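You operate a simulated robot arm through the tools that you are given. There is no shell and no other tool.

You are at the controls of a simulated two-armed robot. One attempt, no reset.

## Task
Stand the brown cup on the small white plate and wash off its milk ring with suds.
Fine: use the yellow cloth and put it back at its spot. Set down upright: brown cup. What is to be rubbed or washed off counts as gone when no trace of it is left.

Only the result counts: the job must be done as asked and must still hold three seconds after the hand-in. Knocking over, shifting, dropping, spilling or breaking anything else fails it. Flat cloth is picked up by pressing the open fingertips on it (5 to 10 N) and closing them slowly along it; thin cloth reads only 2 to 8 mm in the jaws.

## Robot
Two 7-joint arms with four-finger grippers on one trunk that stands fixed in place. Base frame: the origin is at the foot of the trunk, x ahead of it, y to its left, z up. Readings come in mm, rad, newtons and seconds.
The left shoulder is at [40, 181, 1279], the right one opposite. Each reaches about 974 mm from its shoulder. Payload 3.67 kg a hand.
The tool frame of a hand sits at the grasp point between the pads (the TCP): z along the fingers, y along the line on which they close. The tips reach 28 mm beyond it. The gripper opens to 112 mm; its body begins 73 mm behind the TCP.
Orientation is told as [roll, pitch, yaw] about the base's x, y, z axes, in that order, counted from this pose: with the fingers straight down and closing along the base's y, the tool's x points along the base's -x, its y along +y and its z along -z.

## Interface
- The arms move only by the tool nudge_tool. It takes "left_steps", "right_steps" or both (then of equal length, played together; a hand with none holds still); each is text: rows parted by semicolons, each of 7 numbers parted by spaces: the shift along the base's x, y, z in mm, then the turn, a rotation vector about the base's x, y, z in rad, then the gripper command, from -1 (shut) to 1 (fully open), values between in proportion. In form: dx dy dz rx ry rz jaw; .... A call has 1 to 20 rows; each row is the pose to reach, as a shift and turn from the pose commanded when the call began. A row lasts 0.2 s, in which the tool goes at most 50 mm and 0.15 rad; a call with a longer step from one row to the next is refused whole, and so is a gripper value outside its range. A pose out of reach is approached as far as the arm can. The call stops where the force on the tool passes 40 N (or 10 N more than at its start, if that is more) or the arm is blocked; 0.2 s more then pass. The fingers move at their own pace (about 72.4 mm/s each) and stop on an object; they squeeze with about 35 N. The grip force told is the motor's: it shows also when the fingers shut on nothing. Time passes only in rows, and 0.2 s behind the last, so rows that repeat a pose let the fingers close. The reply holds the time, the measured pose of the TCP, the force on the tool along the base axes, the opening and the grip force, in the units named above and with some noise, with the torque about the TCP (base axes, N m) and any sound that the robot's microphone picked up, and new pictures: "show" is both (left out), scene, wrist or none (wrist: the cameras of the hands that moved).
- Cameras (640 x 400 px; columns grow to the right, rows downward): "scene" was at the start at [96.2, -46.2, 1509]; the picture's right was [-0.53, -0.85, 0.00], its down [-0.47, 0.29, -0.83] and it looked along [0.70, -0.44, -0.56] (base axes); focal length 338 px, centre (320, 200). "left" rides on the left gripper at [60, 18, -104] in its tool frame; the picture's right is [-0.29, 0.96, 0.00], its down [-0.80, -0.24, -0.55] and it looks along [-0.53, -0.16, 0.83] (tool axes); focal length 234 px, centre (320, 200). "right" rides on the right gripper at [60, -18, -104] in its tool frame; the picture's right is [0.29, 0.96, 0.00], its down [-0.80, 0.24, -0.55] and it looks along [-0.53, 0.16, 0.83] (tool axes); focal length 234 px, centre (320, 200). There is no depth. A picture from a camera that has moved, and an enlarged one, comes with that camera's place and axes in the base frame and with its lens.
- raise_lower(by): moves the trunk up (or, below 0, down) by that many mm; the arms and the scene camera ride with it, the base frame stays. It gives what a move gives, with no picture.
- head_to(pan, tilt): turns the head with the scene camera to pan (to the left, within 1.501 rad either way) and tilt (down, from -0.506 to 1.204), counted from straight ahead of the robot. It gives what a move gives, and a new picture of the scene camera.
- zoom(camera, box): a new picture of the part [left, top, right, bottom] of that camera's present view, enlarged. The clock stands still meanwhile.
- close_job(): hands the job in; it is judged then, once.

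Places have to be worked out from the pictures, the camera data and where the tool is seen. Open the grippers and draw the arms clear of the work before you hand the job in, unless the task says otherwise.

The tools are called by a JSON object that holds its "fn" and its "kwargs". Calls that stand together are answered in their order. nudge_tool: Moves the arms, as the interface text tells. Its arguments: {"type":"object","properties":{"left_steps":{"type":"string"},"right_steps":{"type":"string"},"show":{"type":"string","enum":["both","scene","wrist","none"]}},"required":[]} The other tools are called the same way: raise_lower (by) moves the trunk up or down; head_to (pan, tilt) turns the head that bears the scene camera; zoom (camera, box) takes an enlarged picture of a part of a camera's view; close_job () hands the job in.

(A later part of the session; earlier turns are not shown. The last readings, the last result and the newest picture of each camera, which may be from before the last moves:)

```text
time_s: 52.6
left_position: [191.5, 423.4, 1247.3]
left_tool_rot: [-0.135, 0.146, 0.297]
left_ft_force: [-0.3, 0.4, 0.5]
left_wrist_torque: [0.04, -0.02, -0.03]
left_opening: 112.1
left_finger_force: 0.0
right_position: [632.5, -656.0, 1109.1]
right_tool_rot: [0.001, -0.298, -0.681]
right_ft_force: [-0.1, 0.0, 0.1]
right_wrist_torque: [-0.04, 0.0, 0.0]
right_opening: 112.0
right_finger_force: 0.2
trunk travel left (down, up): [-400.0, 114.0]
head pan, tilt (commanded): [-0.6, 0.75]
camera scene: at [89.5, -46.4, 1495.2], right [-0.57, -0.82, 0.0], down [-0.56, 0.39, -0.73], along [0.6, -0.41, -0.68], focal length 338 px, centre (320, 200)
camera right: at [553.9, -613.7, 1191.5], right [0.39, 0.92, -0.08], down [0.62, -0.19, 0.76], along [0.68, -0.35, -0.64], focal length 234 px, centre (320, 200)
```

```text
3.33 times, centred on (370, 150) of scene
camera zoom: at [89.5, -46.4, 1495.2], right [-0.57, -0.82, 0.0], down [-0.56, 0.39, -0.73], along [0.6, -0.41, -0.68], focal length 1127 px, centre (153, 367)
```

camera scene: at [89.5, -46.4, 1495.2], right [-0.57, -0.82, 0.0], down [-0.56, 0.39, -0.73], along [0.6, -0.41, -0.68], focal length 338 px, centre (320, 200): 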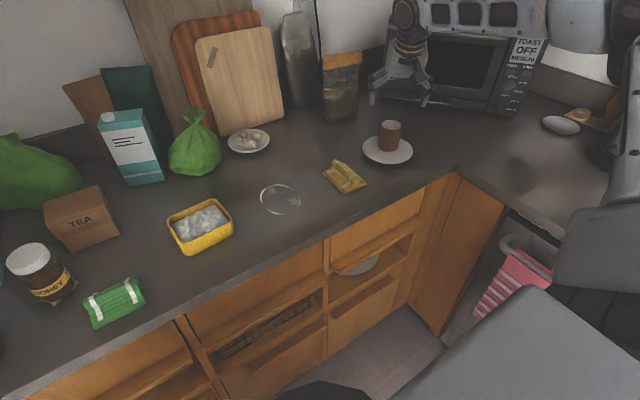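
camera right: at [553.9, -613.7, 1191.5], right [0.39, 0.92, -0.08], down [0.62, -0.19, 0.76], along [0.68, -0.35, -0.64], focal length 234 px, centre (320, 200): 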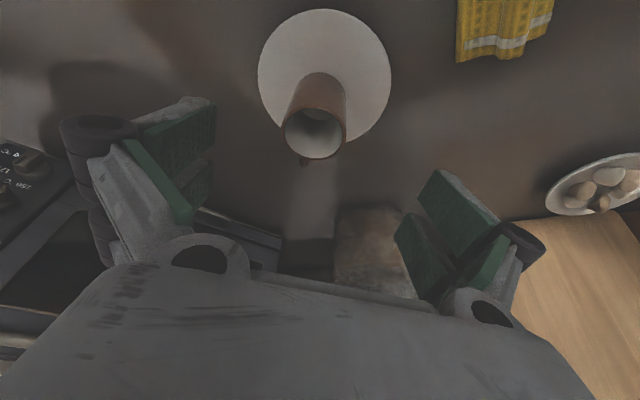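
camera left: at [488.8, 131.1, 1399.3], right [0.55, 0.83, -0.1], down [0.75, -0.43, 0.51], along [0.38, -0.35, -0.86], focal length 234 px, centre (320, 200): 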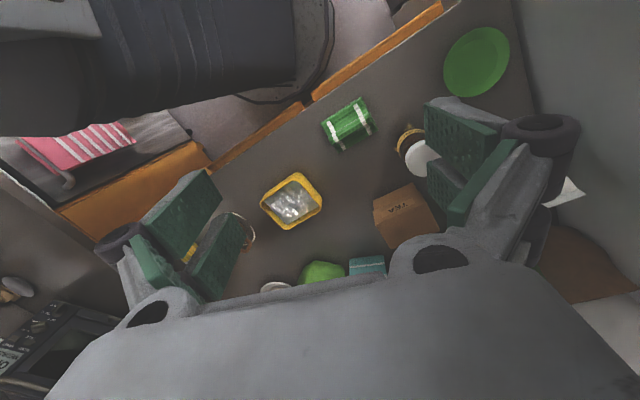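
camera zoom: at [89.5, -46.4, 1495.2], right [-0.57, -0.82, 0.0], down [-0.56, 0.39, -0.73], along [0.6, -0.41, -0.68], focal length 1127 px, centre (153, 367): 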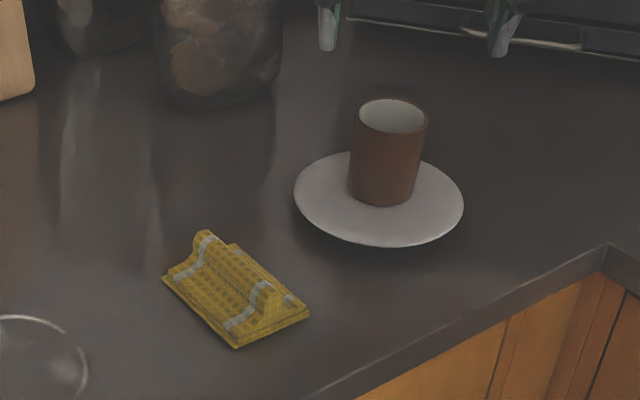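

The cup is standing upright on the plate. Now I bring the right hand, straightened to yaw 0, above the cloth to look at its ridge from above.

{"fn": "nudge_tool", "kwargs": {"right_steps": "-6 18 5 0.0127 0.0358 0.0845 1; -13 36 10 0.0254 0.0716 0.169 1; -20 55 11 0.038 0.1074 0.2534 1; -26 73 11 0.0507 0.1432 0.3379 1; -33 91 11 0.0634 0.179 0.4224 1; -40 110 11 0.076 0.2147 0.5069 1; -46 128 11 0.0887 0.2505 0.5913 1; -52 146 11 0.1014 0.2863 0.6758 1; -52 146 11 0.1014 0.2863 0.6758 1", "show": "both"}}

{"fn": "zoom", "kwargs": {"camera": "right", "box": [220, 60, 420, 185]}}

```text
time_s: 54.6
left_position: [190.5, 423.9, 1246.7]
left_tool_rot: [-0.134, 0.146, 0.296]
left_ft_force: [0.1, 0.0, -0.4]
left_wrist_torque: [-0.01, 0.01, -0.01]
left_opening: 112.0
left_finger_force: 0.1
right_position: [579.1, -508.6, 1119.8]
right_tool_rot: [0.002, 0.001, 0.001]
right_ft_force: [0.5, -0.6, 0.2]
right_wrist_torque: [0.0, -0.03, 0.0]
right_opening: 112.1
right_finger_force: 0.0
trunk travel left (down, up): [-400.0, 114.0]
head pan, tilt (commanded): [-0.6, 0.75]
camera scene: at [89.0, -46.3, 1495.3], right [-0.57, -0.82, 0.0], down [-0.56, 0.39, -0.73], along [0.6, -0.41, -0.68], focal length 338 px, centre (320, 200)
camera right: at [519.7, -526.7, 1223.5], right [-0.29, 0.96, 0.0], down [0.8, 0.24, 0.55], along [0.53, 0.16, -0.83], focal length 234 px, centre (320, 200)
```

scene: 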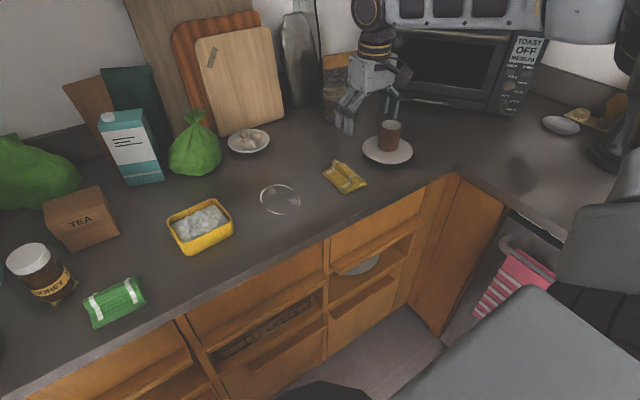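
right: 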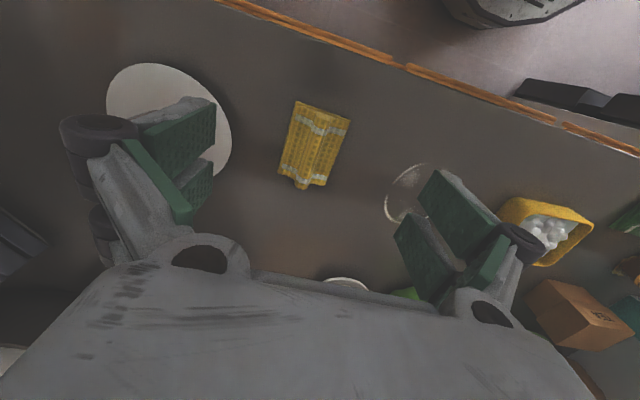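

```text
3.20 times, centred on (320, 122) of right
camera zoom: at [519.7, -526.7, 1223.5], right [-0.29, 0.96, 0.0], down [0.8, 0.24, 0.55], along [0.53, 0.16, -0.83], focal length 749 px, centre (320, 448)
```

zoom: 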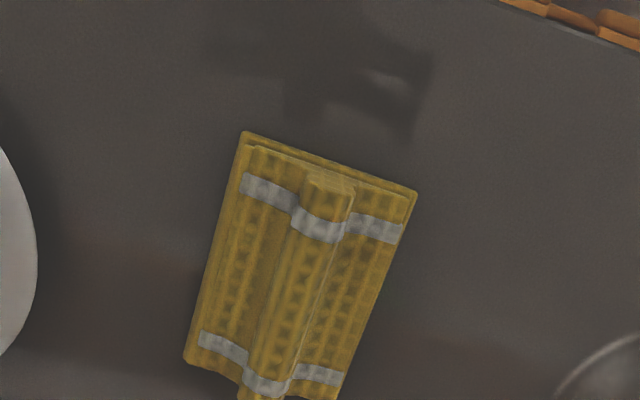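

The cloth lies at x 585–690, y -541…-465, with a ridge along x at y≈-502, about 22 mm wide. I go above its centre at (638,-502) and narrow the jaws to ~50 mm.

{"fn": "nudge_tool", "kwargs": {"right_steps": "12 1 -15 0 0 0 0.6; 24 3 -35 0 0 0 0.3; 36 4 -55 0 0 0 0; 48 5 -75 0 0 0 -0.1; 59 6.5 -95 0 0 0 -0.1; 59 6.5 -110 0 0 0 -0.1; 59 6.5 -120 0 0 0 -0.1; 59 6.5 -120 0 0 0 -0.1", "show": "both"}}

{"fn": "zoom", "kwargs": {"camera": "scene", "box": [300, 130, 400, 200]}}

```text
time_s: 56.4
left_position: [191.7, 422.8, 1246.6]
left_tool_rot: [-0.135, 0.148, 0.297]
left_ft_force: [0.4, -0.3, 0.0]
left_wrist_torque: [0.02, 0.01, -0.05]
left_opening: 112.0
left_finger_force: 0.0
right_position: [639.9, -501.0, 1001.4]
right_tool_rot: [-0.001, 0.0, 0.001]
right_ft_force: [0.1, 0.6, 0.0]
right_wrist_torque: [-0.02, 0.0, -0.02]
right_opening: 50.2
right_finger_force: 0.0
trunk travel left (down, up): [-400.0, 114.0]
head pan, tilt (commanded): [-0.6, 0.75]
camera scene: at [89.1, -45.9, 1495.3], right [-0.57, -0.82, 0.0], down [-0.56, 0.39, -0.73], along [0.6, -0.41, -0.68], focal length 338 px, centre (320, 200)
camera right: at [580.5, -519.3, 1105.6], right [-0.29, 0.96, 0.0], down [0.8, 0.24, 0.55], along [0.53, 0.16, -0.83], focal length 234 px, centre (320, 200)
```

scene: 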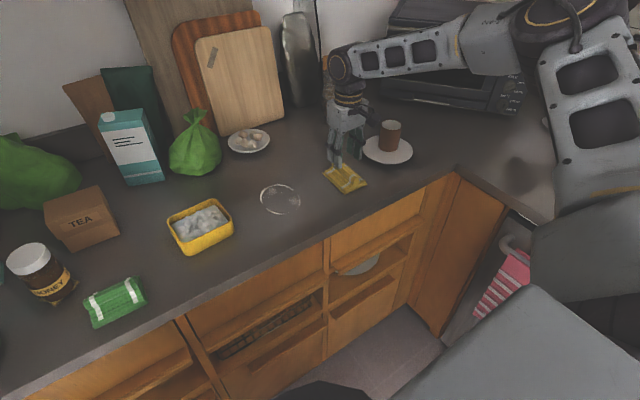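
right: 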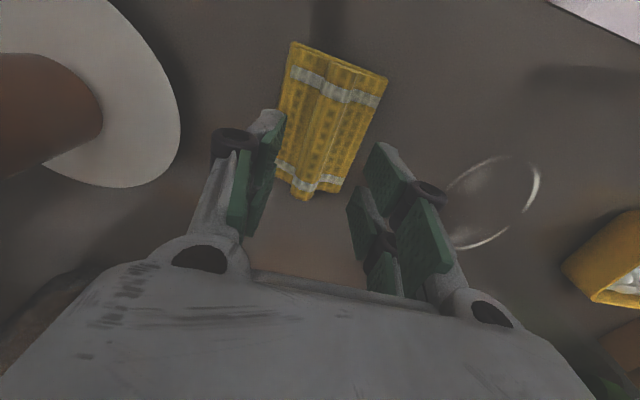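

```text
5.71 times, centred on (350, 165) of scene
camera zoom: at [89.1, -45.9, 1495.3], right [-0.57, -0.82, 0.0], down [-0.56, 0.39, -0.73], along [0.6, -0.41, -0.68], focal length 1932 px, centre (149, 400)
```

zoom: 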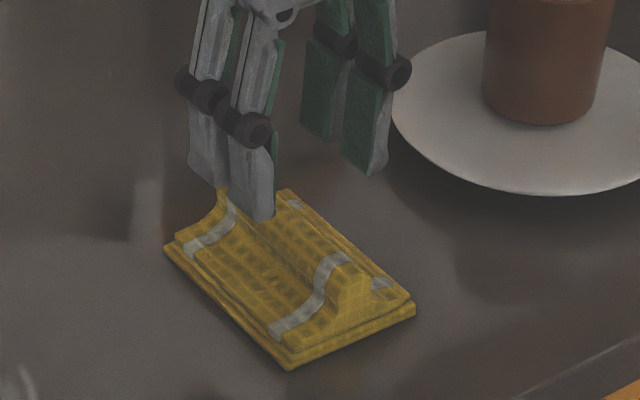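

The open fingers straddle the ridge. I descend to TCP z≈953 and then probe gently for contact.

{"fn": "nudge_tool", "kwargs": {"right_steps": "0 -1 -12 0 0 0 -0.1; 0 -1 -25 0 0 0 -0.1; 0 -1 -38 0 0 0 -0.1; 0 -1 -45 0 0 0 -0.1; 0 -1 -48 0 0 0 -0.1; 0 -1 -48 0 0 0 -0.1", "show": "wrist"}}

{"fn": "zoom", "kwargs": {"camera": "scene", "box": [300, 130, 400, 200]}}

```text
time_s: 57.8
left_position: [190.4, 424.1, 1247.4]
left_tool_rot: [-0.135, 0.144, 0.298]
left_ft_force: [0.2, 0.3, -0.5]
left_wrist_torque: [0.03, -0.02, -0.01]
left_opening: 112.0
left_finger_force: 0.0
right_position: [640.7, -501.0, 954.6]
right_tool_rot: [0.001, 0.0, 0.0]
right_ft_force: [0.1, -0.3, 1.3]
right_wrist_torque: [0.01, 0.01, 0.01]
right_opening: 50.4
right_finger_force: 0.1
trunk travel left (down, up): [-400.0, 114.0]
head pan, tilt (commanded): [-0.6, 0.75]
camera right: at [580.9, -519.6, 1058.4], right [-0.29, 0.96, 0.0], down [0.8, 0.24, 0.55], along [0.53, 0.16, -0.83], focal length 234 px, centre (320, 200)
```

right: 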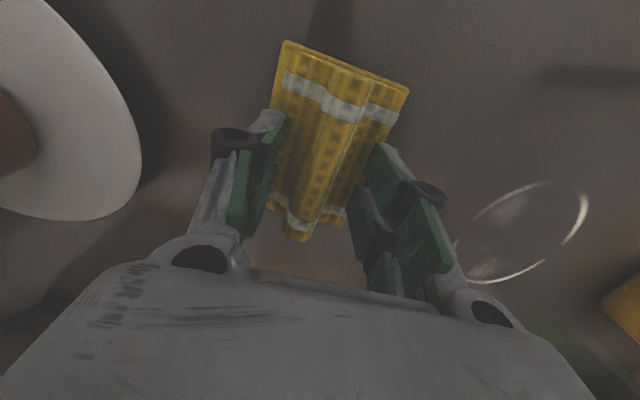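

```text
5.71 times, centred on (350, 165) of scene
camera zoom: at [89.2, -46.0, 1495.3], right [-0.57, -0.82, 0.0], down [-0.56, 0.39, -0.73], along [0.6, -0.41, -0.68], focal length 1932 px, centre (149, 400)
```

zoom: 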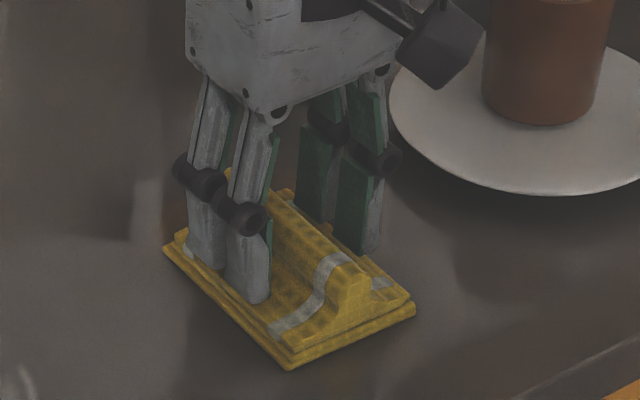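

Tips are just above the cloth but a bit toward its far end. I raise slightly, shift 8 mm toward -x, and then press down in 1 mm steps.

{"fn": "nudge_tool", "kwargs": {"right_steps": "0 0 5 0 0 0 -0.1; -8 0 5 0 0 0 -0.1; -8 0 1 0 0 0 -0.1; -8 0 -1 0 0 0 -0.1; -8 0 -2 0 0 0 -0.1; -8 0 -3 0 0 0 -0.1; -8 0 -3 0 0 0 -0.1", "show": "none"}}

```text
time_s: 59.4
left_position: [190.3, 422.7, 1247.7]
left_tool_rot: [-0.134, 0.146, 0.296]
left_ft_force: [-0.1, -0.1, 0.1]
left_wrist_torque: [0.0, 0.0, 0.01]
left_opening: 111.9
left_finger_force: 0.1
right_position: [633.3, -499.9, 950.7]
right_tool_rot: [0.0, 0.0, 0.0]
right_ft_force: [0.9, -0.3, -0.4]
right_wrist_torque: [0.01, 0.01, 0.0]
right_opening: 50.4
right_finger_force: 0.0
trunk travel left (down, up): [-400.0, 114.0]
head pan, tilt (commanded): [-0.6, 0.75]
```

{"fn": "nudge_tool", "kwargs": {"right_steps": "0 -1.5 -1 0 0 0 -0.1; 0 -1.5 -2 0 0 0 -0.1; 0 -1.5 -3 0 0 0 -0.1; 0 -1.5 -3 0 0 0 -0.1", "show": "none"}}

```text
time_s: 60.4
left_position: [190.4, 423.8, 1246.8]
left_tool_rot: [-0.135, 0.149, 0.297]
left_ft_force: [-0.6, 0.4, -0.1]
left_wrist_torque: [0.02, -0.01, 0.02]
left_opening: 112.0
left_finger_force: 0.3
right_position: [632.4, -502.1, 948.7]
right_tool_rot: [0.0, -0.003, 0.001]
right_ft_force: [0.5, -2.6, 8.9]
right_wrist_torque: [-0.1, 0.03, -0.01]
right_opening: 51.2
right_finger_force: 0.7
trunk travel left (down, up): [-400.0, 114.0]
head pan, tilt (commanded): [-0.6, 0.75]
```

The tips press the cloth with about 9 N. I close slowly along it onto the ridge.

{"fn": "nudge_tool", "kwargs": {"right_steps": "0 0 0 0 0 0 -0.17; 0 0 0 0 0 0 -0.24; 0 0 0 0 0 0 -0.31; 0 0 0 0 0 0 -0.38; 0 0 0 0 0 0 -0.45; 0 0 0 0 0 0 -0.52; 0 0 0 0 0 0 -0.59; 0 0 0 0 0 0 -0.66; 0 0 0 0 0 0 -0.73; 0 0 0 0 0 0 -0.8; 0 0 0 0 0 0 -0.87; 0 0 0 0 0 0 -0.94; 0 0 0 0 0 0 -1; 0 0 0 0 0 0 -1; 0 0 0 0 0 0 -1", "show": "both"}}

{"fn": "zoom", "kwargs": {"camera": "scene", "box": [300, 130, 400, 200]}}

```text
time_s: 63.6
left_position: [188.2, 425.5, 1246.3]
left_tool_rot: [-0.136, 0.147, 0.297]
left_ft_force: [0.3, -1.1, 0.4]
left_wrist_torque: [0.01, -0.01, -0.01]
left_opening: 111.9
left_finger_force: 0.1
right_position: [630.3, -501.4, 948.9]
right_tool_rot: [-0.002, -0.003, 0.0]
right_ft_force: [1.6, -1.4, 25.6]
right_wrist_torque: [0.02, -0.02, -0.3]
right_opening: 19.3
right_finger_force: 34.9
trunk travel left (down, up): [-400.0, 114.0]
head pan, tilt (commanded): [-0.6, 0.75]
camera scene: at [86.6, -44.0, 1495.5], right [-0.57, -0.82, 0.0], down [-0.56, 0.38, -0.73], along [0.6, -0.41, -0.68], focal length 338 px, centre (320, 200)
camera right: at [571.1, -519.7, 1053.1], right [-0.29, 0.96, 0.0], down [0.8, 0.24, 0.56], along [0.53, 0.16, -0.83], focal length 234 px, centre (320, 200)
```

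scene: 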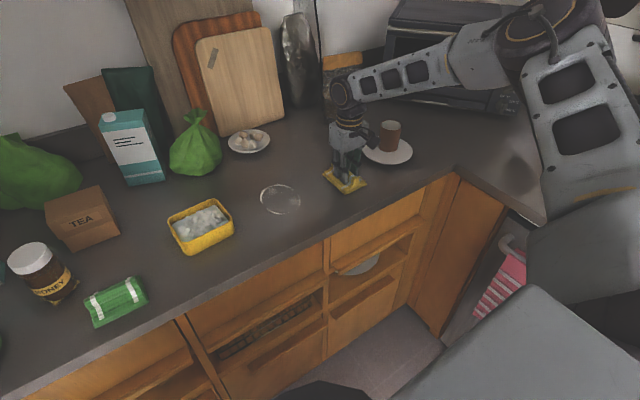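
right: 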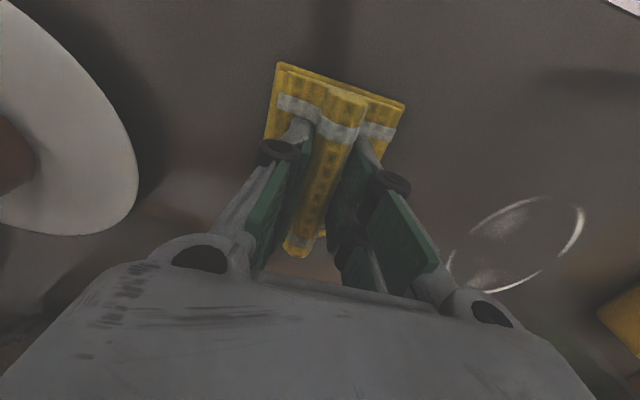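

```text
5.71 times, centred on (350, 165) of scene
camera zoom: at [86.6, -44.0, 1495.5], right [-0.57, -0.82, 0.0], down [-0.56, 0.38, -0.73], along [0.6, -0.41, -0.68], focal length 1932 px, centre (149, 400)
```

zoom: 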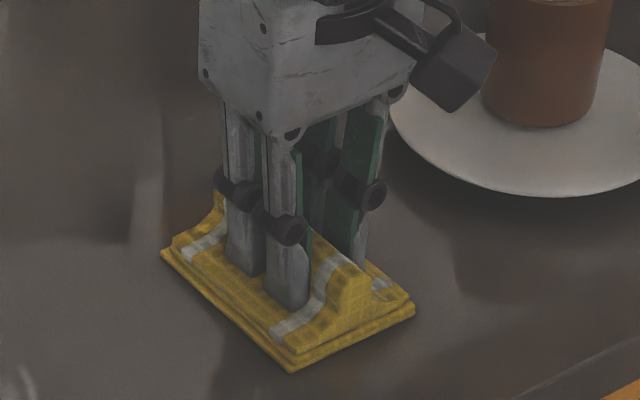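

The ridge is pinched at 19 mm with full grip. I lift the cloth 60 mm and look at how it hangs.

{"fn": "nudge_tool", "kwargs": {"right_steps": "0 0 3 0 0 0 -1; 0 0 10 0 0 0 -1; 0 0 25 0 0 0 -1; 0 0 45 0 0 0 -1; 0 0 60 0 0 0 -1; 0 0 60 0 0 0 -1", "show": "both"}}

{"fn": "zoom", "kwargs": {"camera": "scene", "box": [300, 110, 400, 200]}}

```text
time_s: 65.0
left_position: [189.6, 423.0, 1247.4]
left_tool_rot: [-0.133, 0.148, 0.296]
left_ft_force: [0.4, -0.2, -0.2]
left_wrist_torque: [0.02, -0.04, 0.0]
left_opening: 112.0
left_finger_force: 0.0
right_position: [633.5, -504.1, 1006.2]
right_tool_rot: [0.0, 0.001, -0.001]
right_ft_force: [0.5, -0.1, -0.6]
right_wrist_torque: [-0.03, -0.01, 0.0]
right_opening: 19.2
right_finger_force: 35.1
trunk travel left (down, up): [-400.0, 114.0]
head pan, tilt (commanded): [-0.6, 0.75]
camera scene: at [89.3, -45.9, 1495.3], right [-0.57, -0.82, 0.0], down [-0.56, 0.39, -0.73], along [0.6, -0.41, -0.68], focal length 338 px, centre (320, 200)
camera right: at [574.0, -521.9, 1110.4], right [-0.29, 0.96, 0.0], down [0.8, 0.24, 0.55], along [0.53, 0.16, -0.83], focal length 234 px, centre (320, 200)
```

scene: 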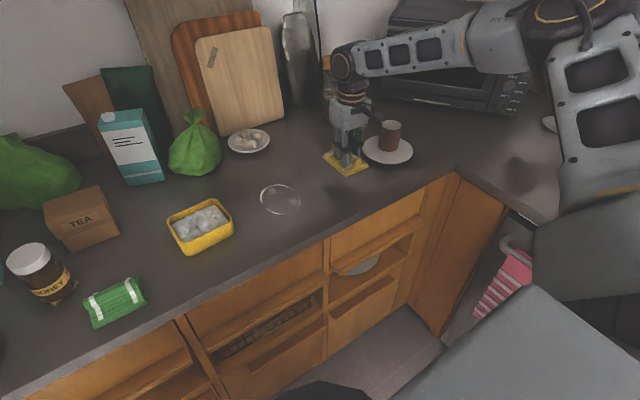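
right: 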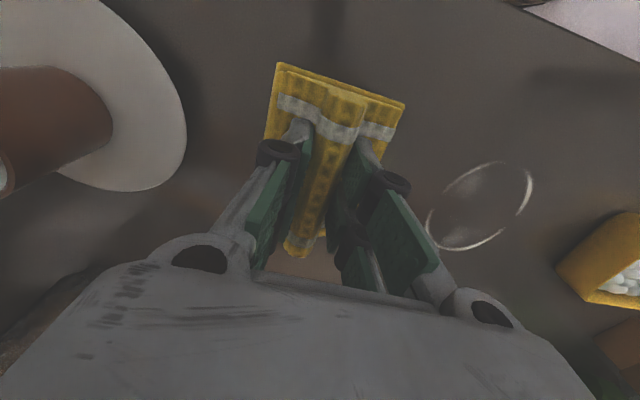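

```text
4.44 times, centred on (350, 155) of scene
camera zoom: at [89.3, -45.9, 1495.3], right [-0.57, -0.82, 0.0], down [-0.56, 0.39, -0.73], along [0.6, -0.41, -0.68], focal length 1503 px, centre (187, 400)
```

zoom: 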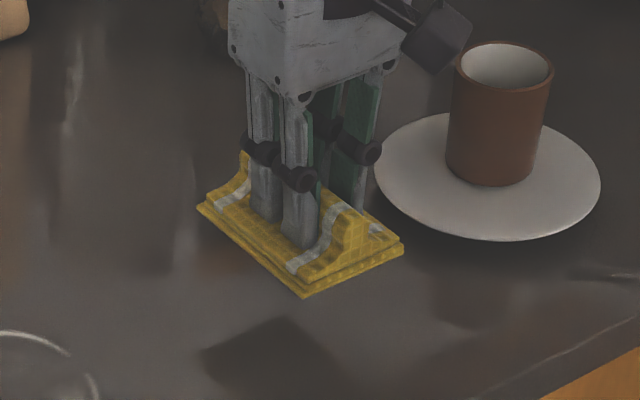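

The cloth is stiff, held flat with its underside about 41 mm below the TCP. I raise it and move toward the tub at a safe height to measure the tub.

{"fn": "nudge_tool", "kwargs": {"right_steps": "0 10 25 0 0 0 -1; -8 35 55 0 0 0 -1; -18 70 85 0 0 0 -1; -28 110 110 0 0 0 -1; -38 150 125 0 0 0 -1; -48 190 130 0 0 0 -1; -56 230 130 0 0 0 -1; -64 270 130 0 0 0 -1; -70 310 130 0 0 0 -1; -73 340 130 0 0 0 -1; -73 360 130 0 0 0 -1; -73 360 130 0 0 0 -1", "show": "both"}}

{"fn": "zoom", "kwargs": {"camera": "scene", "box": [150, 180, 250, 260]}}

{"fn": "zoom", "kwargs": {"camera": "right", "box": [220, 60, 460, 210]}}

```text
time_s: 67.6
left_position: [191.4, 423.7, 1247.5]
left_tool_rot: [-0.136, 0.147, 0.296]
left_ft_force: [-0.3, -0.2, 0.2]
left_wrist_torque: [0.01, 0.0, -0.02]
left_opening: 111.9
left_finger_force: 0.1
right_position: [560.9, -142.8, 1139.4]
right_tool_rot: [0.0, 0.002, -0.001]
right_ft_force: [0.1, -0.5, 0.2]
right_wrist_torque: [-0.03, 0.02, -0.05]
right_opening: 19.3
right_finger_force: 34.9
trunk travel left (down, up): [-400.0, 114.0]
head pan, tilt (commanded): [-0.6, 0.75]
camera scene: at [88.6, -45.9, 1495.3], right [-0.57, -0.82, 0.0], down [-0.56, 0.39, -0.73], along [0.6, -0.41, -0.68], focal length 338 px, centre (320, 200)
camera right: at [501.8, -161.2, 1243.2], right [-0.29, 0.96, 0.0], down [0.8, 0.24, 0.55], along [0.53, 0.16, -0.83], focal length 234 px, centre (320, 200)
```

scene: 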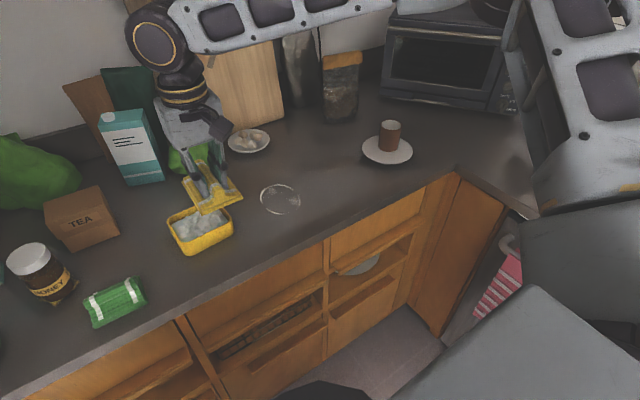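
right: 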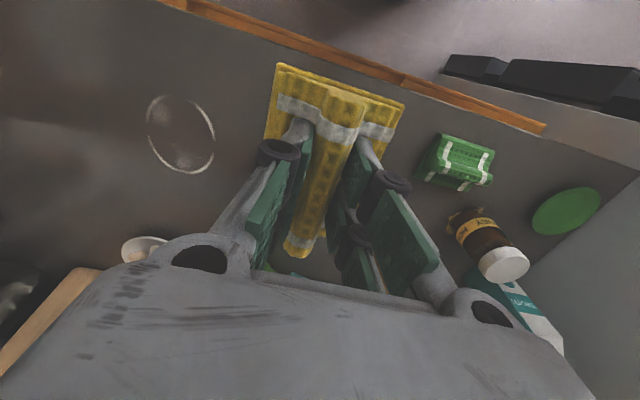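

```text
5.00 times, centred on (200, 220) of scene
camera zoom: at [88.6, -45.9, 1495.3], right [-0.57, -0.82, 0.0], down [-0.56, 0.39, -0.73], along [0.6, -0.41, -0.68], focal length 1691 px, centre (920, 100)
```

zoom: 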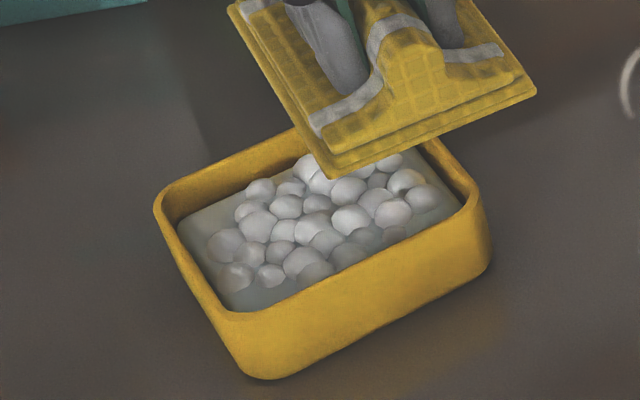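

```text
2.67 times, centred on (340, 135) of right
camera zoom: at [501.8, -161.2, 1243.2], right [-0.29, 0.96, 0.0], down [0.8, 0.24, 0.55], along [0.53, 0.16, -0.83], focal length 624 px, centre (267, 373)
```

zoom: 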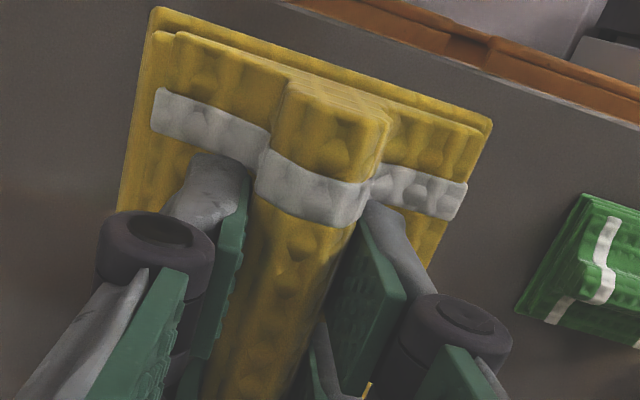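

The tub opening (inner ≈78 × 105 mm, rim z≈955, suds ≈941) is about the cloth's own size, so I'll tilt the cloth so its near end dips in. I move over the tub and pitch the hand by -0.6 rad at a safe height.

{"fn": "nudge_tool", "kwargs": {"right_steps": "12 3 0 0 -0.07 0 -1; 25 7 0 0 -0.14 0 -1; 38 10 -2 0 -0.21 0 -1; 51 14 -5 0 -0.28 0 -1; 64 17 -9 0 -0.36 0 -1; 76 20 -13 0 -0.44 0 -1; 88 24 -17 0 -0.52 0 -1; 100 27 -20 0 -0.6 0 -1; 100 27 -20 0 -0.6 0 -1", "show": "both"}}

{"fn": "zoom", "kwargs": {"camera": "scene", "box": [150, 140, 270, 260]}}

```text
time_s: 69.6
left_position: [190.2, 423.7, 1247.9]
left_tool_rot: [-0.134, 0.146, 0.296]
left_ft_force: [0.0, 0.1, -0.6]
left_wrist_torque: [0.0, -0.01, -0.01]
left_opening: 111.9
left_finger_force: 0.0
right_position: [660.4, -115.3, 1117.9]
right_tool_rot: [0.0, -0.6, 0.0]
right_ft_force: [0.1, 0.5, -1.5]
right_wrist_torque: [0.02, 0.04, 0.03]
right_opening: 19.5
right_finger_force: 34.9
trunk travel left (down, up): [-400.0, 114.0]
head pan, tilt (commanded): [-0.6, 0.75]
camera scene: at [88.9, -46.0, 1495.3], right [-0.57, -0.82, 0.0], down [-0.56, 0.39, -0.73], along [0.6, -0.41, -0.68], focal length 338 px, centre (320, 200)
camera right: at [552.6, -133.2, 1169.2], right [-0.24, 0.96, -0.16], down [0.34, 0.24, 0.91], along [0.91, 0.16, -0.39], focal length 234 px, centre (320, 200)
```

scene: 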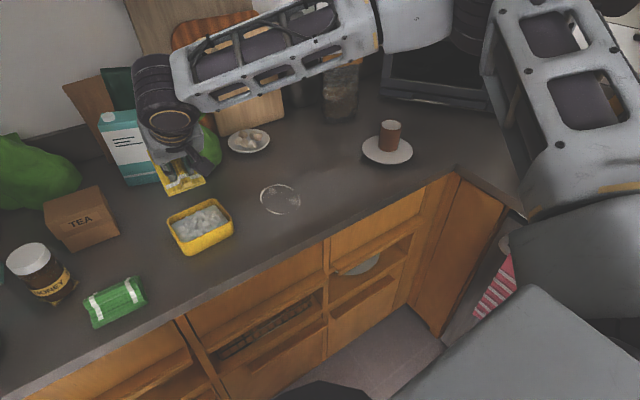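
right: 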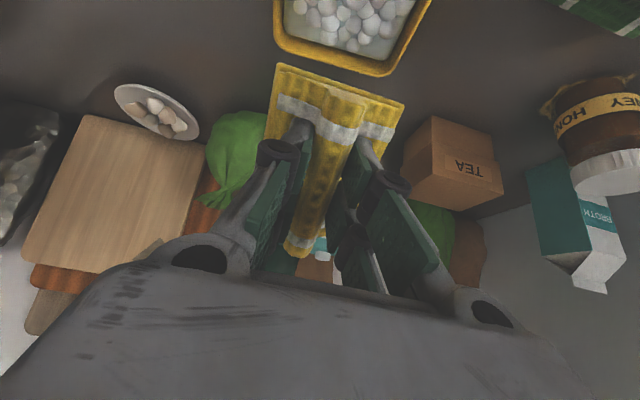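

```text
3.33 times, centred on (210, 200) of scene
camera zoom: at [88.9, -46.0, 1495.3], right [-0.57, -0.82, 0.0], down [-0.56, 0.39, -0.73], along [0.6, -0.41, -0.68], focal length 1127 px, centre (687, 200)
```

zoom: 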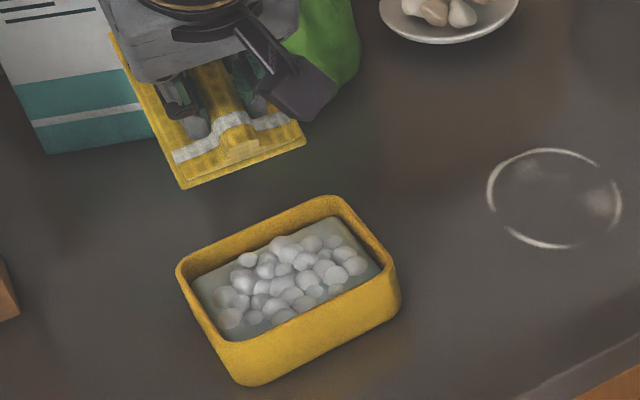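

The wrist camera now sees the tub directly. I enlarge it to pin down the tub's walls.

{"fn": "zoom", "kwargs": {"camera": "right", "box": [260, 0, 440, 110]}}

{"fn": "zoom", "kwargs": {"camera": "scene", "box": [160, 190, 240, 260]}}

```text
3.56 times, centred on (350, 55) of right
camera zoom: at [552.6, -133.2, 1169.2], right [-0.24, 0.96, -0.16], down [0.34, 0.24, 0.91], along [0.91, 0.16, -0.39], focal length 833 px, centre (213, 716)
```

zoom: 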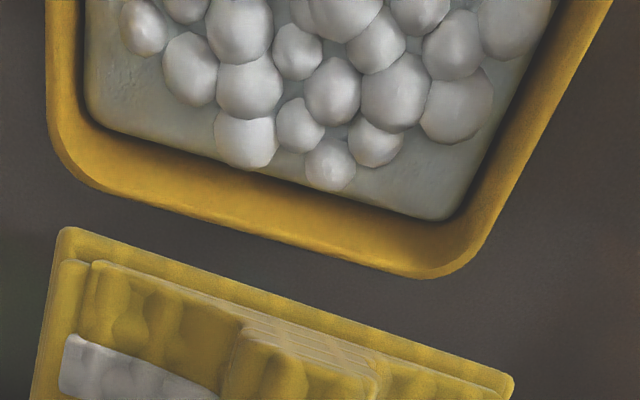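

```text
5.71 times, centred on (200, 225) of scene
camera zoom: at [88.9, -46.0, 1495.3], right [-0.57, -0.82, 0.0], down [-0.56, 0.39, -0.73], along [0.6, -0.41, -0.68], focal length 1932 px, centre (1006, 57)
```

zoom: 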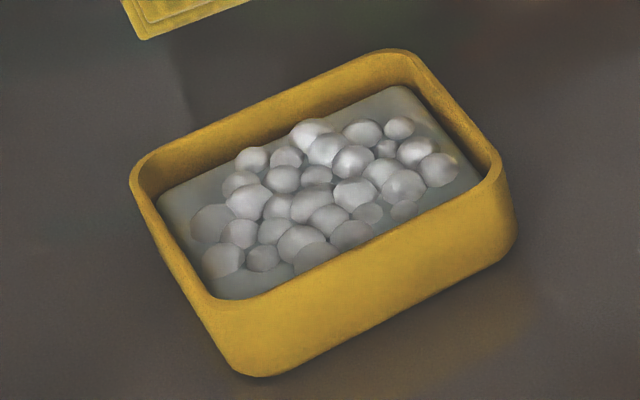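

With the tub walls at x≈627…708 and y≈-172…-64, the tilted cloth's near end will enter at x≈640–645 with clearance over the far rim. I lower to TCP z≈1012 first and check.

{"fn": "nudge_tool", "kwargs": {"right_steps": "0 -2 -20 0 0 0 -1; 0 -2 -45 0 0 0 -1; 0 -2 -70 0 0 0 -1; 0 -2 -90 0 0 0 -1; 0 -2 -103 0 0 0 -1; 0 -2 -106 0 0 0 -1; 0 -2 -106 0 0 0 -1", "show": "both"}}

{"fn": "zoom", "kwargs": {"camera": "scene", "box": [150, 170, 250, 260]}}

{"fn": "zoom", "kwargs": {"camera": "right", "box": [230, 0, 470, 140]}}

```text
time_s: 71.2
left_position: [189.8, 423.8, 1247.6]
left_tool_rot: [-0.135, 0.146, 0.297]
left_ft_force: [-0.4, 0.7, -0.1]
left_wrist_torque: [-0.01, 0.0, 0.04]
left_opening: 112.2
left_finger_force: 0.0
right_position: [652.0, -128.9, 1021.9]
right_tool_rot: [0.003, -0.6, 0.002]
right_ft_force: [-0.4, 0.3, -0.7]
right_wrist_torque: [0.0, -0.01, -0.01]
right_opening: 19.4
right_finger_force: 35.5
right hand out of reach, approached as far as the arm can: row 4, 5, 6, 7
trunk travel left (down, up): [-400.0, 114.0]
head pan, tilt (commanded): [-0.6, 0.75]
camera scene: at [89.1, -46.0, 1495.3], right [-0.57, -0.82, 0.0], down [-0.56, 0.39, -0.73], along [0.6, -0.41, -0.68], focal length 338 px, centre (320, 200)
camera right: at [544.7, -147.0, 1073.3], right [-0.24, 0.96, -0.16], down [0.34, 0.24, 0.91], along [0.91, 0.16, -0.39], focal length 234 px, centre (320, 200)
```

scene: 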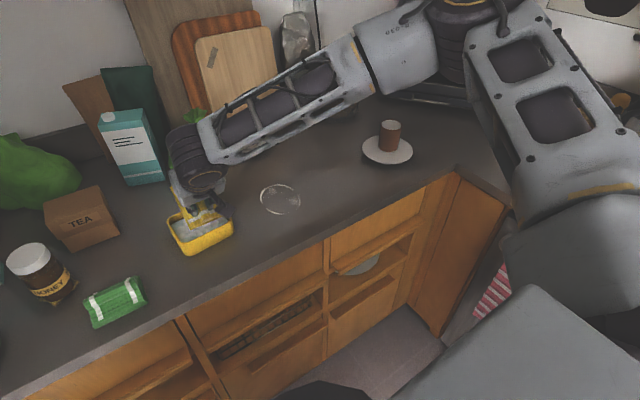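
right: 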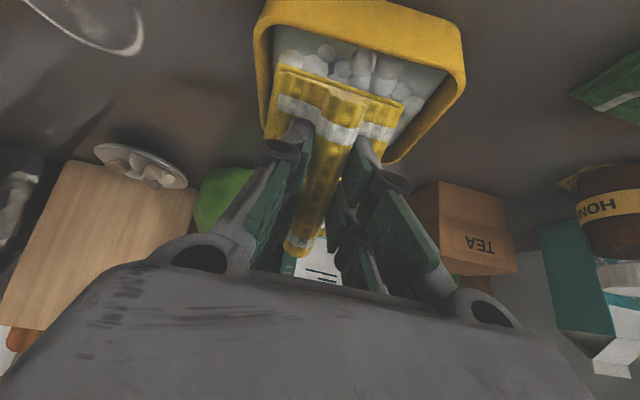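

```text
4.44 times, centred on (200, 215) of scene
camera zoom: at [89.1, -46.0, 1495.3], right [-0.57, -0.82, 0.0], down [-0.56, 0.39, -0.73], along [0.6, -0.41, -0.68], focal length 1503 px, centre (853, 133)
```

zoom: 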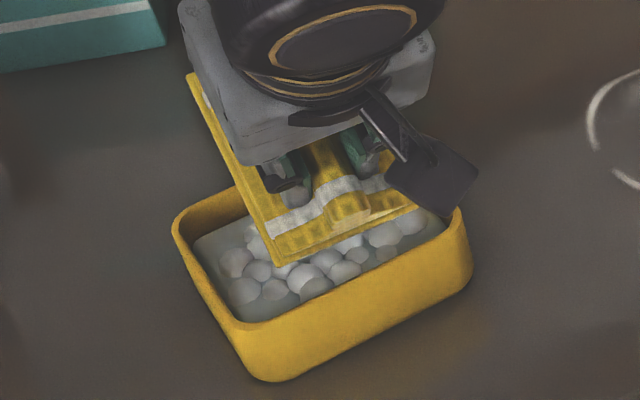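

```text
2.67 times, centred on (350, 70) of right
camera zoom: at [544.7, -147.0, 1073.3], right [-0.24, 0.96, -0.16], down [0.34, 0.24, 0.91], along [0.91, 0.16, -0.39], focal length 624 px, centre (240, 547)
```

zoom: 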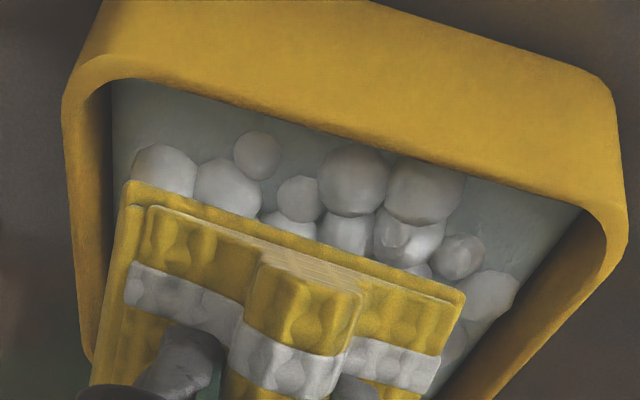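

The tilted hand ran into a joint limit at z≈1022 and slid sideways. I'll lift it back up to z≈1118 and lower the whole trunk instead, so the arm keeps its comfortable configuration.

{"fn": "nudge_tool", "kwargs": {"right_steps": "0 1 15 0 0 0 -1; 2 4 40 0 0 0 -1; 5 8 70 0 0 0 -1; 8 12 98 0 0 0 -1; 8 12 98 0 0 0 -1", "show": "none"}}

{"fn": "raise_lower", "kwargs": {"by": -50}}

```text
time_s: 72.4
left_position: [191.0, 424.2, 1246.3]
left_tool_rot: [-0.134, 0.146, 0.298]
left_ft_force: [-0.7, -0.6, 0.0]
left_wrist_torque: [-0.02, 0.05, -0.05]
left_opening: 112.0
left_finger_force: 0.1
right_position: [659.8, -115.2, 1118.4]
right_tool_rot: [-0.001, -0.601, 0.001]
right_ft_force: [0.2, -0.8, 0.4]
right_wrist_torque: [-0.01, -0.01, 0.0]
right_opening: 19.3
right_finger_force: 35.4
trunk travel left (down, up): [-400.0, 114.0]
head pan, tilt (commanded): [-0.6, 0.75]
```

```text
time_s: 73.3
left_position: [190.5, 423.2, 1196.6]
left_tool_rot: [-0.135, 0.147, 0.296]
left_ft_force: [-0.1, -0.3, 1.6]
left_wrist_torque: [0.02, 0.01, 0.04]
left_opening: 111.9
left_finger_force: 0.0
right_position: [660.9, -115.5, 1069.0]
right_tool_rot: [-0.001, -0.6, 0.002]
right_ft_force: [-0.2, -0.2, 0.5]
right_wrist_torque: [0.05, 0.04, 0.03]
right_opening: 19.3
right_finger_force: 35.1
trunk travel left (down, up): [-350.0, 164.0]
head pan, tilt (commanded): [-0.6, 0.75]
```

The trunk lowered smoothly; hand now at z≈1069. I lower the trunk another 45 mm and look.

{"fn": "raise_lower", "kwargs": {"by": -45}}

{"fn": "zoom", "kwargs": {"camera": "right", "box": [230, 0, 470, 140]}}

{"fn": "zoom", "kwargs": {"camera": "scene", "box": [130, 120, 270, 240]}}

```text
time_s: 74.2
left_position: [191.0, 423.5, 1152.8]
left_tool_rot: [-0.134, 0.146, 0.297]
left_ft_force: [-0.1, 0.3, -0.6]
left_wrist_torque: [0.03, -0.01, 0.02]
left_opening: 111.9
left_finger_force: 0.1
right_position: [660.9, -115.7, 1022.3]
right_tool_rot: [0.001, -0.601, 0.001]
right_ft_force: [-1.3, 0.2, -1.1]
right_wrist_torque: [-0.04, -0.02, 0.01]
right_opening: 19.3
right_finger_force: 35.0
trunk travel left (down, up): [-305.0, 209.0]
head pan, tilt (commanded): [-0.6, 0.75]
```

```text
2.67 times, centred on (350, 70) of right
camera zoom: at [552.6, -134.0, 1075.3], right [-0.24, 0.96, -0.16], down [0.34, 0.24, 0.91], along [0.91, 0.16, -0.39], focal length 624 px, centre (240, 547)
```

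zoom: 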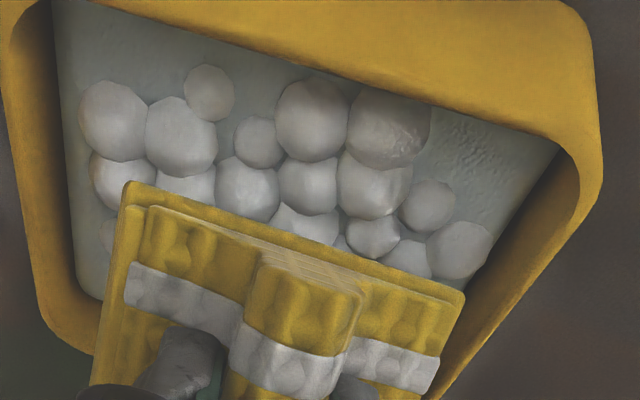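

```text
3.33 times, centred on (200, 180) of scene
camera zoom: at [89.0, -46.0, 1400.3], right [-0.57, -0.82, 0.0], down [-0.56, 0.39, -0.73], along [0.6, -0.41, -0.68], focal length 1127 px, centre (720, 267)
```

zoom: 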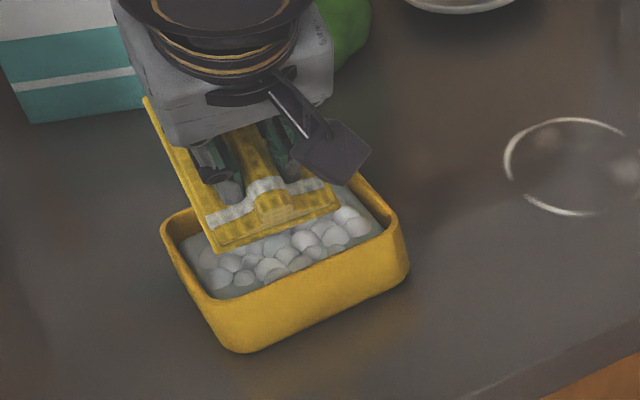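

The cloth's near end is centred over the suds (interior x≈622–708, y≈-170…-67). I lower the trunk 20 mm, then 12 mm more to dip it.

{"fn": "raise_lower", "kwargs": {"by": -20}}

{"fn": "raise_lower", "kwargs": {"by": -8}}

{"fn": "zoom", "kwargs": {"camera": "right", "box": [230, 0, 470, 140]}}

{"fn": "zoom", "kwargs": {"camera": "scene", "box": [130, 120, 270, 240]}}

```text
time_s: 74.9
left_position: [189.8, 422.7, 1132.5]
left_tool_rot: [-0.134, 0.146, 0.296]
left_ft_force: [0.0, -0.1, -0.4]
left_wrist_torque: [0.0, 0.0, -0.02]
left_opening: 112.3
left_finger_force: 0.0
right_position: [660.6, -114.9, 1007.2]
right_tool_rot: [0.001, -0.605, 0.0]
right_ft_force: [0.6, -1.2, 18.4]
right_wrist_torque: [-0.09, 0.27, 0.01]
right_opening: 19.4
right_finger_force: 34.9
trunk travel left (down, up): [-285.0, 229.0]
head pan, tilt (commanded): [-0.6, 0.75]
```

```text
time_s: 75.3
left_position: [189.1, 424.0, 1126.3]
left_tool_rot: [-0.135, 0.147, 0.296]
left_ft_force: [0.1, 0.5, 0.0]
left_wrist_torque: [0.03, 0.04, -0.02]
left_opening: 112.0
left_finger_force: 0.1
right_position: [663.3, -114.0, 1007.9]
right_tool_rot: [0.007, -0.616, -0.001]
right_ft_force: [-7.5, -1.2, 16.0]
right_wrist_torque: [-0.24, 0.69, -0.02]
right_opening: 19.5
right_finger_force: 34.8
trunk travel left (down, up): [-279.0, 235.0]
head pan, tilt (commanded): [-0.6, 0.75]
stopped: the force on the tool passed its limit at 44 N (the readings are from after the stop); the commanded pose is now the measured one
```

```text
2.67 times, centred on (350, 70) of right
camera zoom: at [554.5, -133.0, 1057.1], right [-0.24, 0.96, -0.16], down [0.33, 0.24, 0.91], along [0.91, 0.16, -0.37], focal length 624 px, centre (240, 547)
```

zoom: 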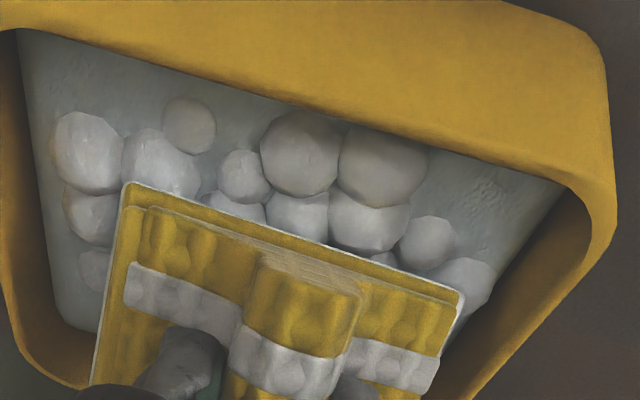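

```text
3.33 times, centred on (200, 180) of scene
camera zoom: at [88.1, -45.9, 1374.7], right [-0.57, -0.82, 0.0], down [-0.56, 0.39, -0.73], along [0.6, -0.41, -0.68], focal length 1127 px, centre (720, 267)
```

zoom: 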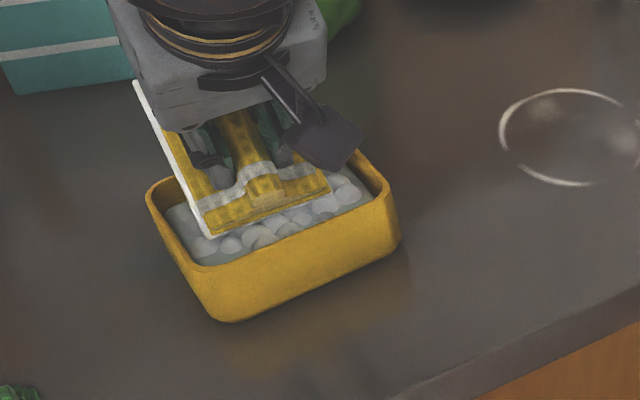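

The cloth touched the suds at tip z≈946 and its underside now shows a white soapy layer, but the force went up to 44 N. I raise immediately and check that the tub hasn't moved.

{"fn": "raise_lower", "kwargs": {"by": 60}}

{"fn": "zoom", "kwargs": {"camera": "right", "box": [230, 0, 470, 140]}}

{"fn": "zoom", "kwargs": {"camera": "scene", "box": [130, 120, 270, 240]}}

```text
time_s: 76.3
left_position: [190.4, 423.4, 1186.7]
left_tool_rot: [-0.134, 0.148, 0.295]
left_ft_force: [0.6, -0.2, 0.4]
left_wrist_torque: [0.02, -0.02, -0.01]
left_opening: 112.1
left_finger_force: 0.1
right_position: [663.3, -114.9, 1064.0]
right_tool_rot: [0.002, -0.611, -0.002]
right_ft_force: [-0.6, -0.1, -0.8]
right_wrist_torque: [-0.03, 0.01, 0.05]
right_opening: 19.5
right_finger_force: 34.7
trunk travel left (down, up): [-339.0, 175.0]
head pan, tilt (commanded): [-0.6, 0.75]
```

```text
2.67 times, centred on (350, 70) of right
camera zoom: at [555.1, -133.6, 1113.9], right [-0.24, 0.96, -0.16], down [0.33, 0.24, 0.91], along [0.91, 0.16, -0.38], focal length 624 px, centre (240, 547)
```

zoom: 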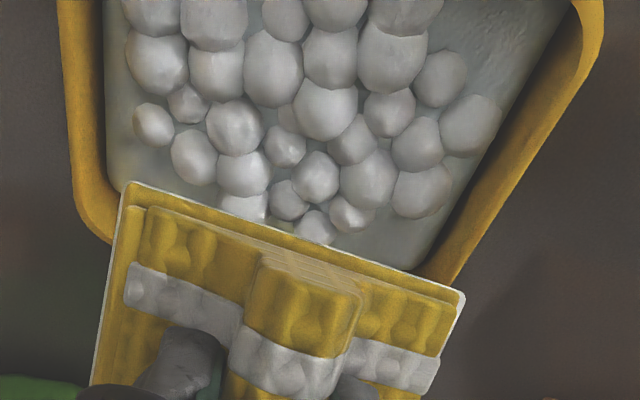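

```text
3.33 times, centred on (200, 180) of scene
camera zoom: at [89.4, -46.0, 1434.2], right [-0.57, -0.82, 0.0], down [-0.56, 0.39, -0.73], along [0.6, -0.41, -0.68], focal length 1127 px, centre (720, 267)
```

zoom: 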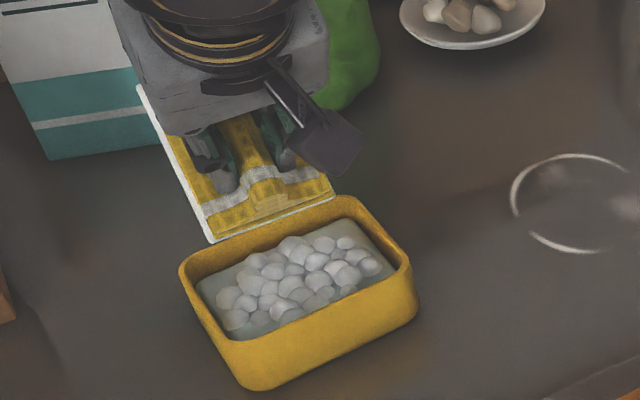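

The cloth is lathered underneath and the tub is still at its place. I level the hand and carry the cloth over the ring centre to TCP (662.5,-318.5,1000).

{"fn": "nudge_tool", "kwargs": {"right_steps": "0 -15 15 0 0.05 0 -1; 0 -40 20 0 0.12 0 -1; 0 -70 20 0 0.19 0 -1; 0 -100 15 0 0.27 0 -1; 0 -130 5 0 0.36 0 -1; 0 -160 -10 0 0.45 0 -1; 0 -185 -30 0 0.53 0 -1; -1 -200 -50 0 0.611 0 -1; -1 -203.5 -64 0 0.611 0 -1; -1 -203.5 -64 0 0.611 0 -1", "show": "both"}}

{"fn": "zoom", "kwargs": {"camera": "scene", "box": [200, 110, 340, 230]}}

```text
time_s: 78.5
left_position: [190.9, 424.1, 1185.7]
left_tool_rot: [-0.135, 0.146, 0.297]
left_ft_force: [1.5, -0.6, -0.5]
left_wrist_torque: [0.03, 0.0, -0.03]
left_opening: 112.1
left_finger_force: 0.0
right_position: [661.5, -319.6, 999.6]
right_tool_rot: [0.004, 0.0, -0.002]
right_ft_force: [1.1, -0.4, -0.2]
right_wrist_torque: [-0.01, 0.02, -0.03]
right_opening: 19.3
right_finger_force: 34.9
trunk travel left (down, up): [-339.0, 175.0]
head pan, tilt (commanded): [-0.6, 0.75]
camera scene: at [89.1, -45.9, 1434.2], right [-0.57, -0.82, 0.0], down [-0.56, 0.39, -0.73], along [0.6, -0.41, -0.68], focal length 338 px, centre (320, 200)
camera right: at [601.7, -338.1, 1104.1], right [-0.29, 0.96, 0.0], down [0.8, 0.24, 0.56], along [0.53, 0.16, -0.83], focal length 234 px, centre (320, 200)
```

scene: 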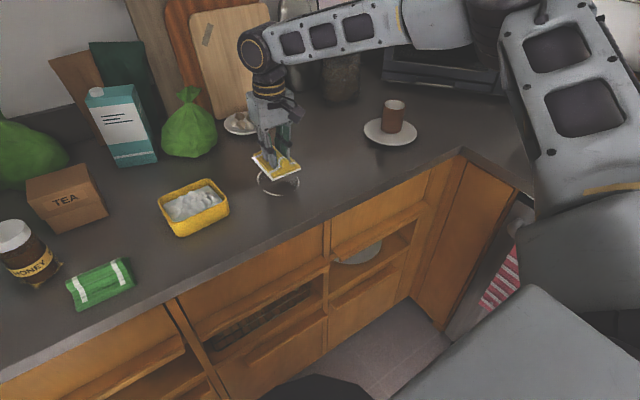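
right: 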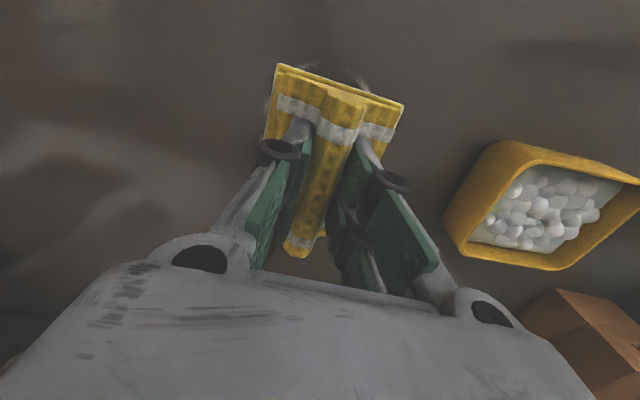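

```text
3.33 times, centred on (270, 170) of scene
camera zoom: at [89.1, -45.9, 1434.2], right [-0.57, -0.82, 0.0], down [-0.56, 0.39, -0.73], along [0.6, -0.41, -0.68], focal length 1127 px, centre (487, 300)
```

zoom: 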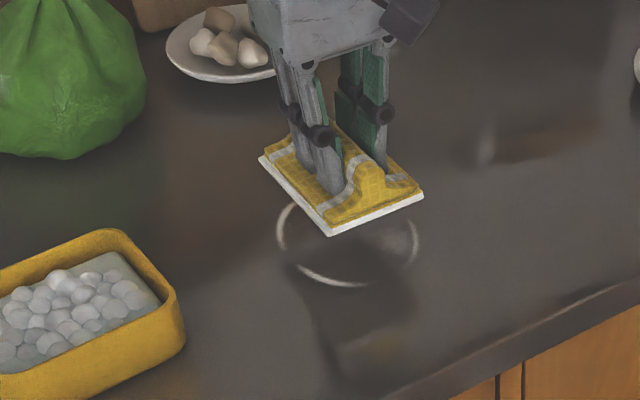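

The lathered cloth is above the ring. I lower to just above the counter and press to a light contact.

{"fn": "nudge_tool", "kwargs": {"right_steps": "0 0 -12 0 0 0 -1; 0 0 -26 0 0 0 -1; 0 0 -38 0 0 0 -1; 0 0 -44 0 0 0 -1; 0 0 -47 0 0 0 -1; 0 0 -49 0 0 0 -1; 0 0 -50 0 0 0 -1; 0 0 -50 0 0 0 -1", "show": "none"}}

```text
time_s: 80.3
left_position: [190.6, 424.0, 1186.0]
left_tool_rot: [-0.135, 0.147, 0.297]
left_ft_force: [0.5, 0.1, -0.2]
left_wrist_torque: [0.03, 0.0, 0.0]
left_opening: 112.2
left_finger_force: 0.0
right_position: [660.7, -318.8, 950.5]
right_tool_rot: [0.003, -0.002, -0.001]
right_ft_force: [-0.7, 0.8, 0.0]
right_wrist_torque: [-0.02, 0.03, 0.02]
right_opening: 19.2
right_finger_force: 35.0
trunk travel left (down, up): [-339.0, 175.0]
head pan, tilt (commanded): [-0.6, 0.75]
```

No contact at z≈950. I go down millimetre by millimetre.

{"fn": "nudge_tool", "kwargs": {"right_steps": "0 0 -1 0 0 0 -1; 0 0 -2 0 0 0 -1; 0 0 -3 0 0 0 -1; 0 0 -3 0 0 0 -1", "show": "none"}}

```text
time_s: 81.3
left_position: [189.6, 424.7, 1186.4]
left_tool_rot: [-0.136, 0.145, 0.297]
left_ft_force: [0.1, -0.5, 0.0]
left_wrist_torque: [0.0, 0.0, -0.01]
left_opening: 112.1
left_finger_force: 0.1
right_position: [662.3, -318.7, 951.4]
right_tool_rot: [0.004, -0.006, -0.002]
right_ft_force: [0.8, -4.2, 21.2]
right_wrist_torque: [-0.14, 0.33, -0.07]
right_opening: 19.2
right_finger_force: 35.3
trunk travel left (down, up): [-339.0, 175.0]
head pan, tilt (commanded): [-0.6, 0.75]
```

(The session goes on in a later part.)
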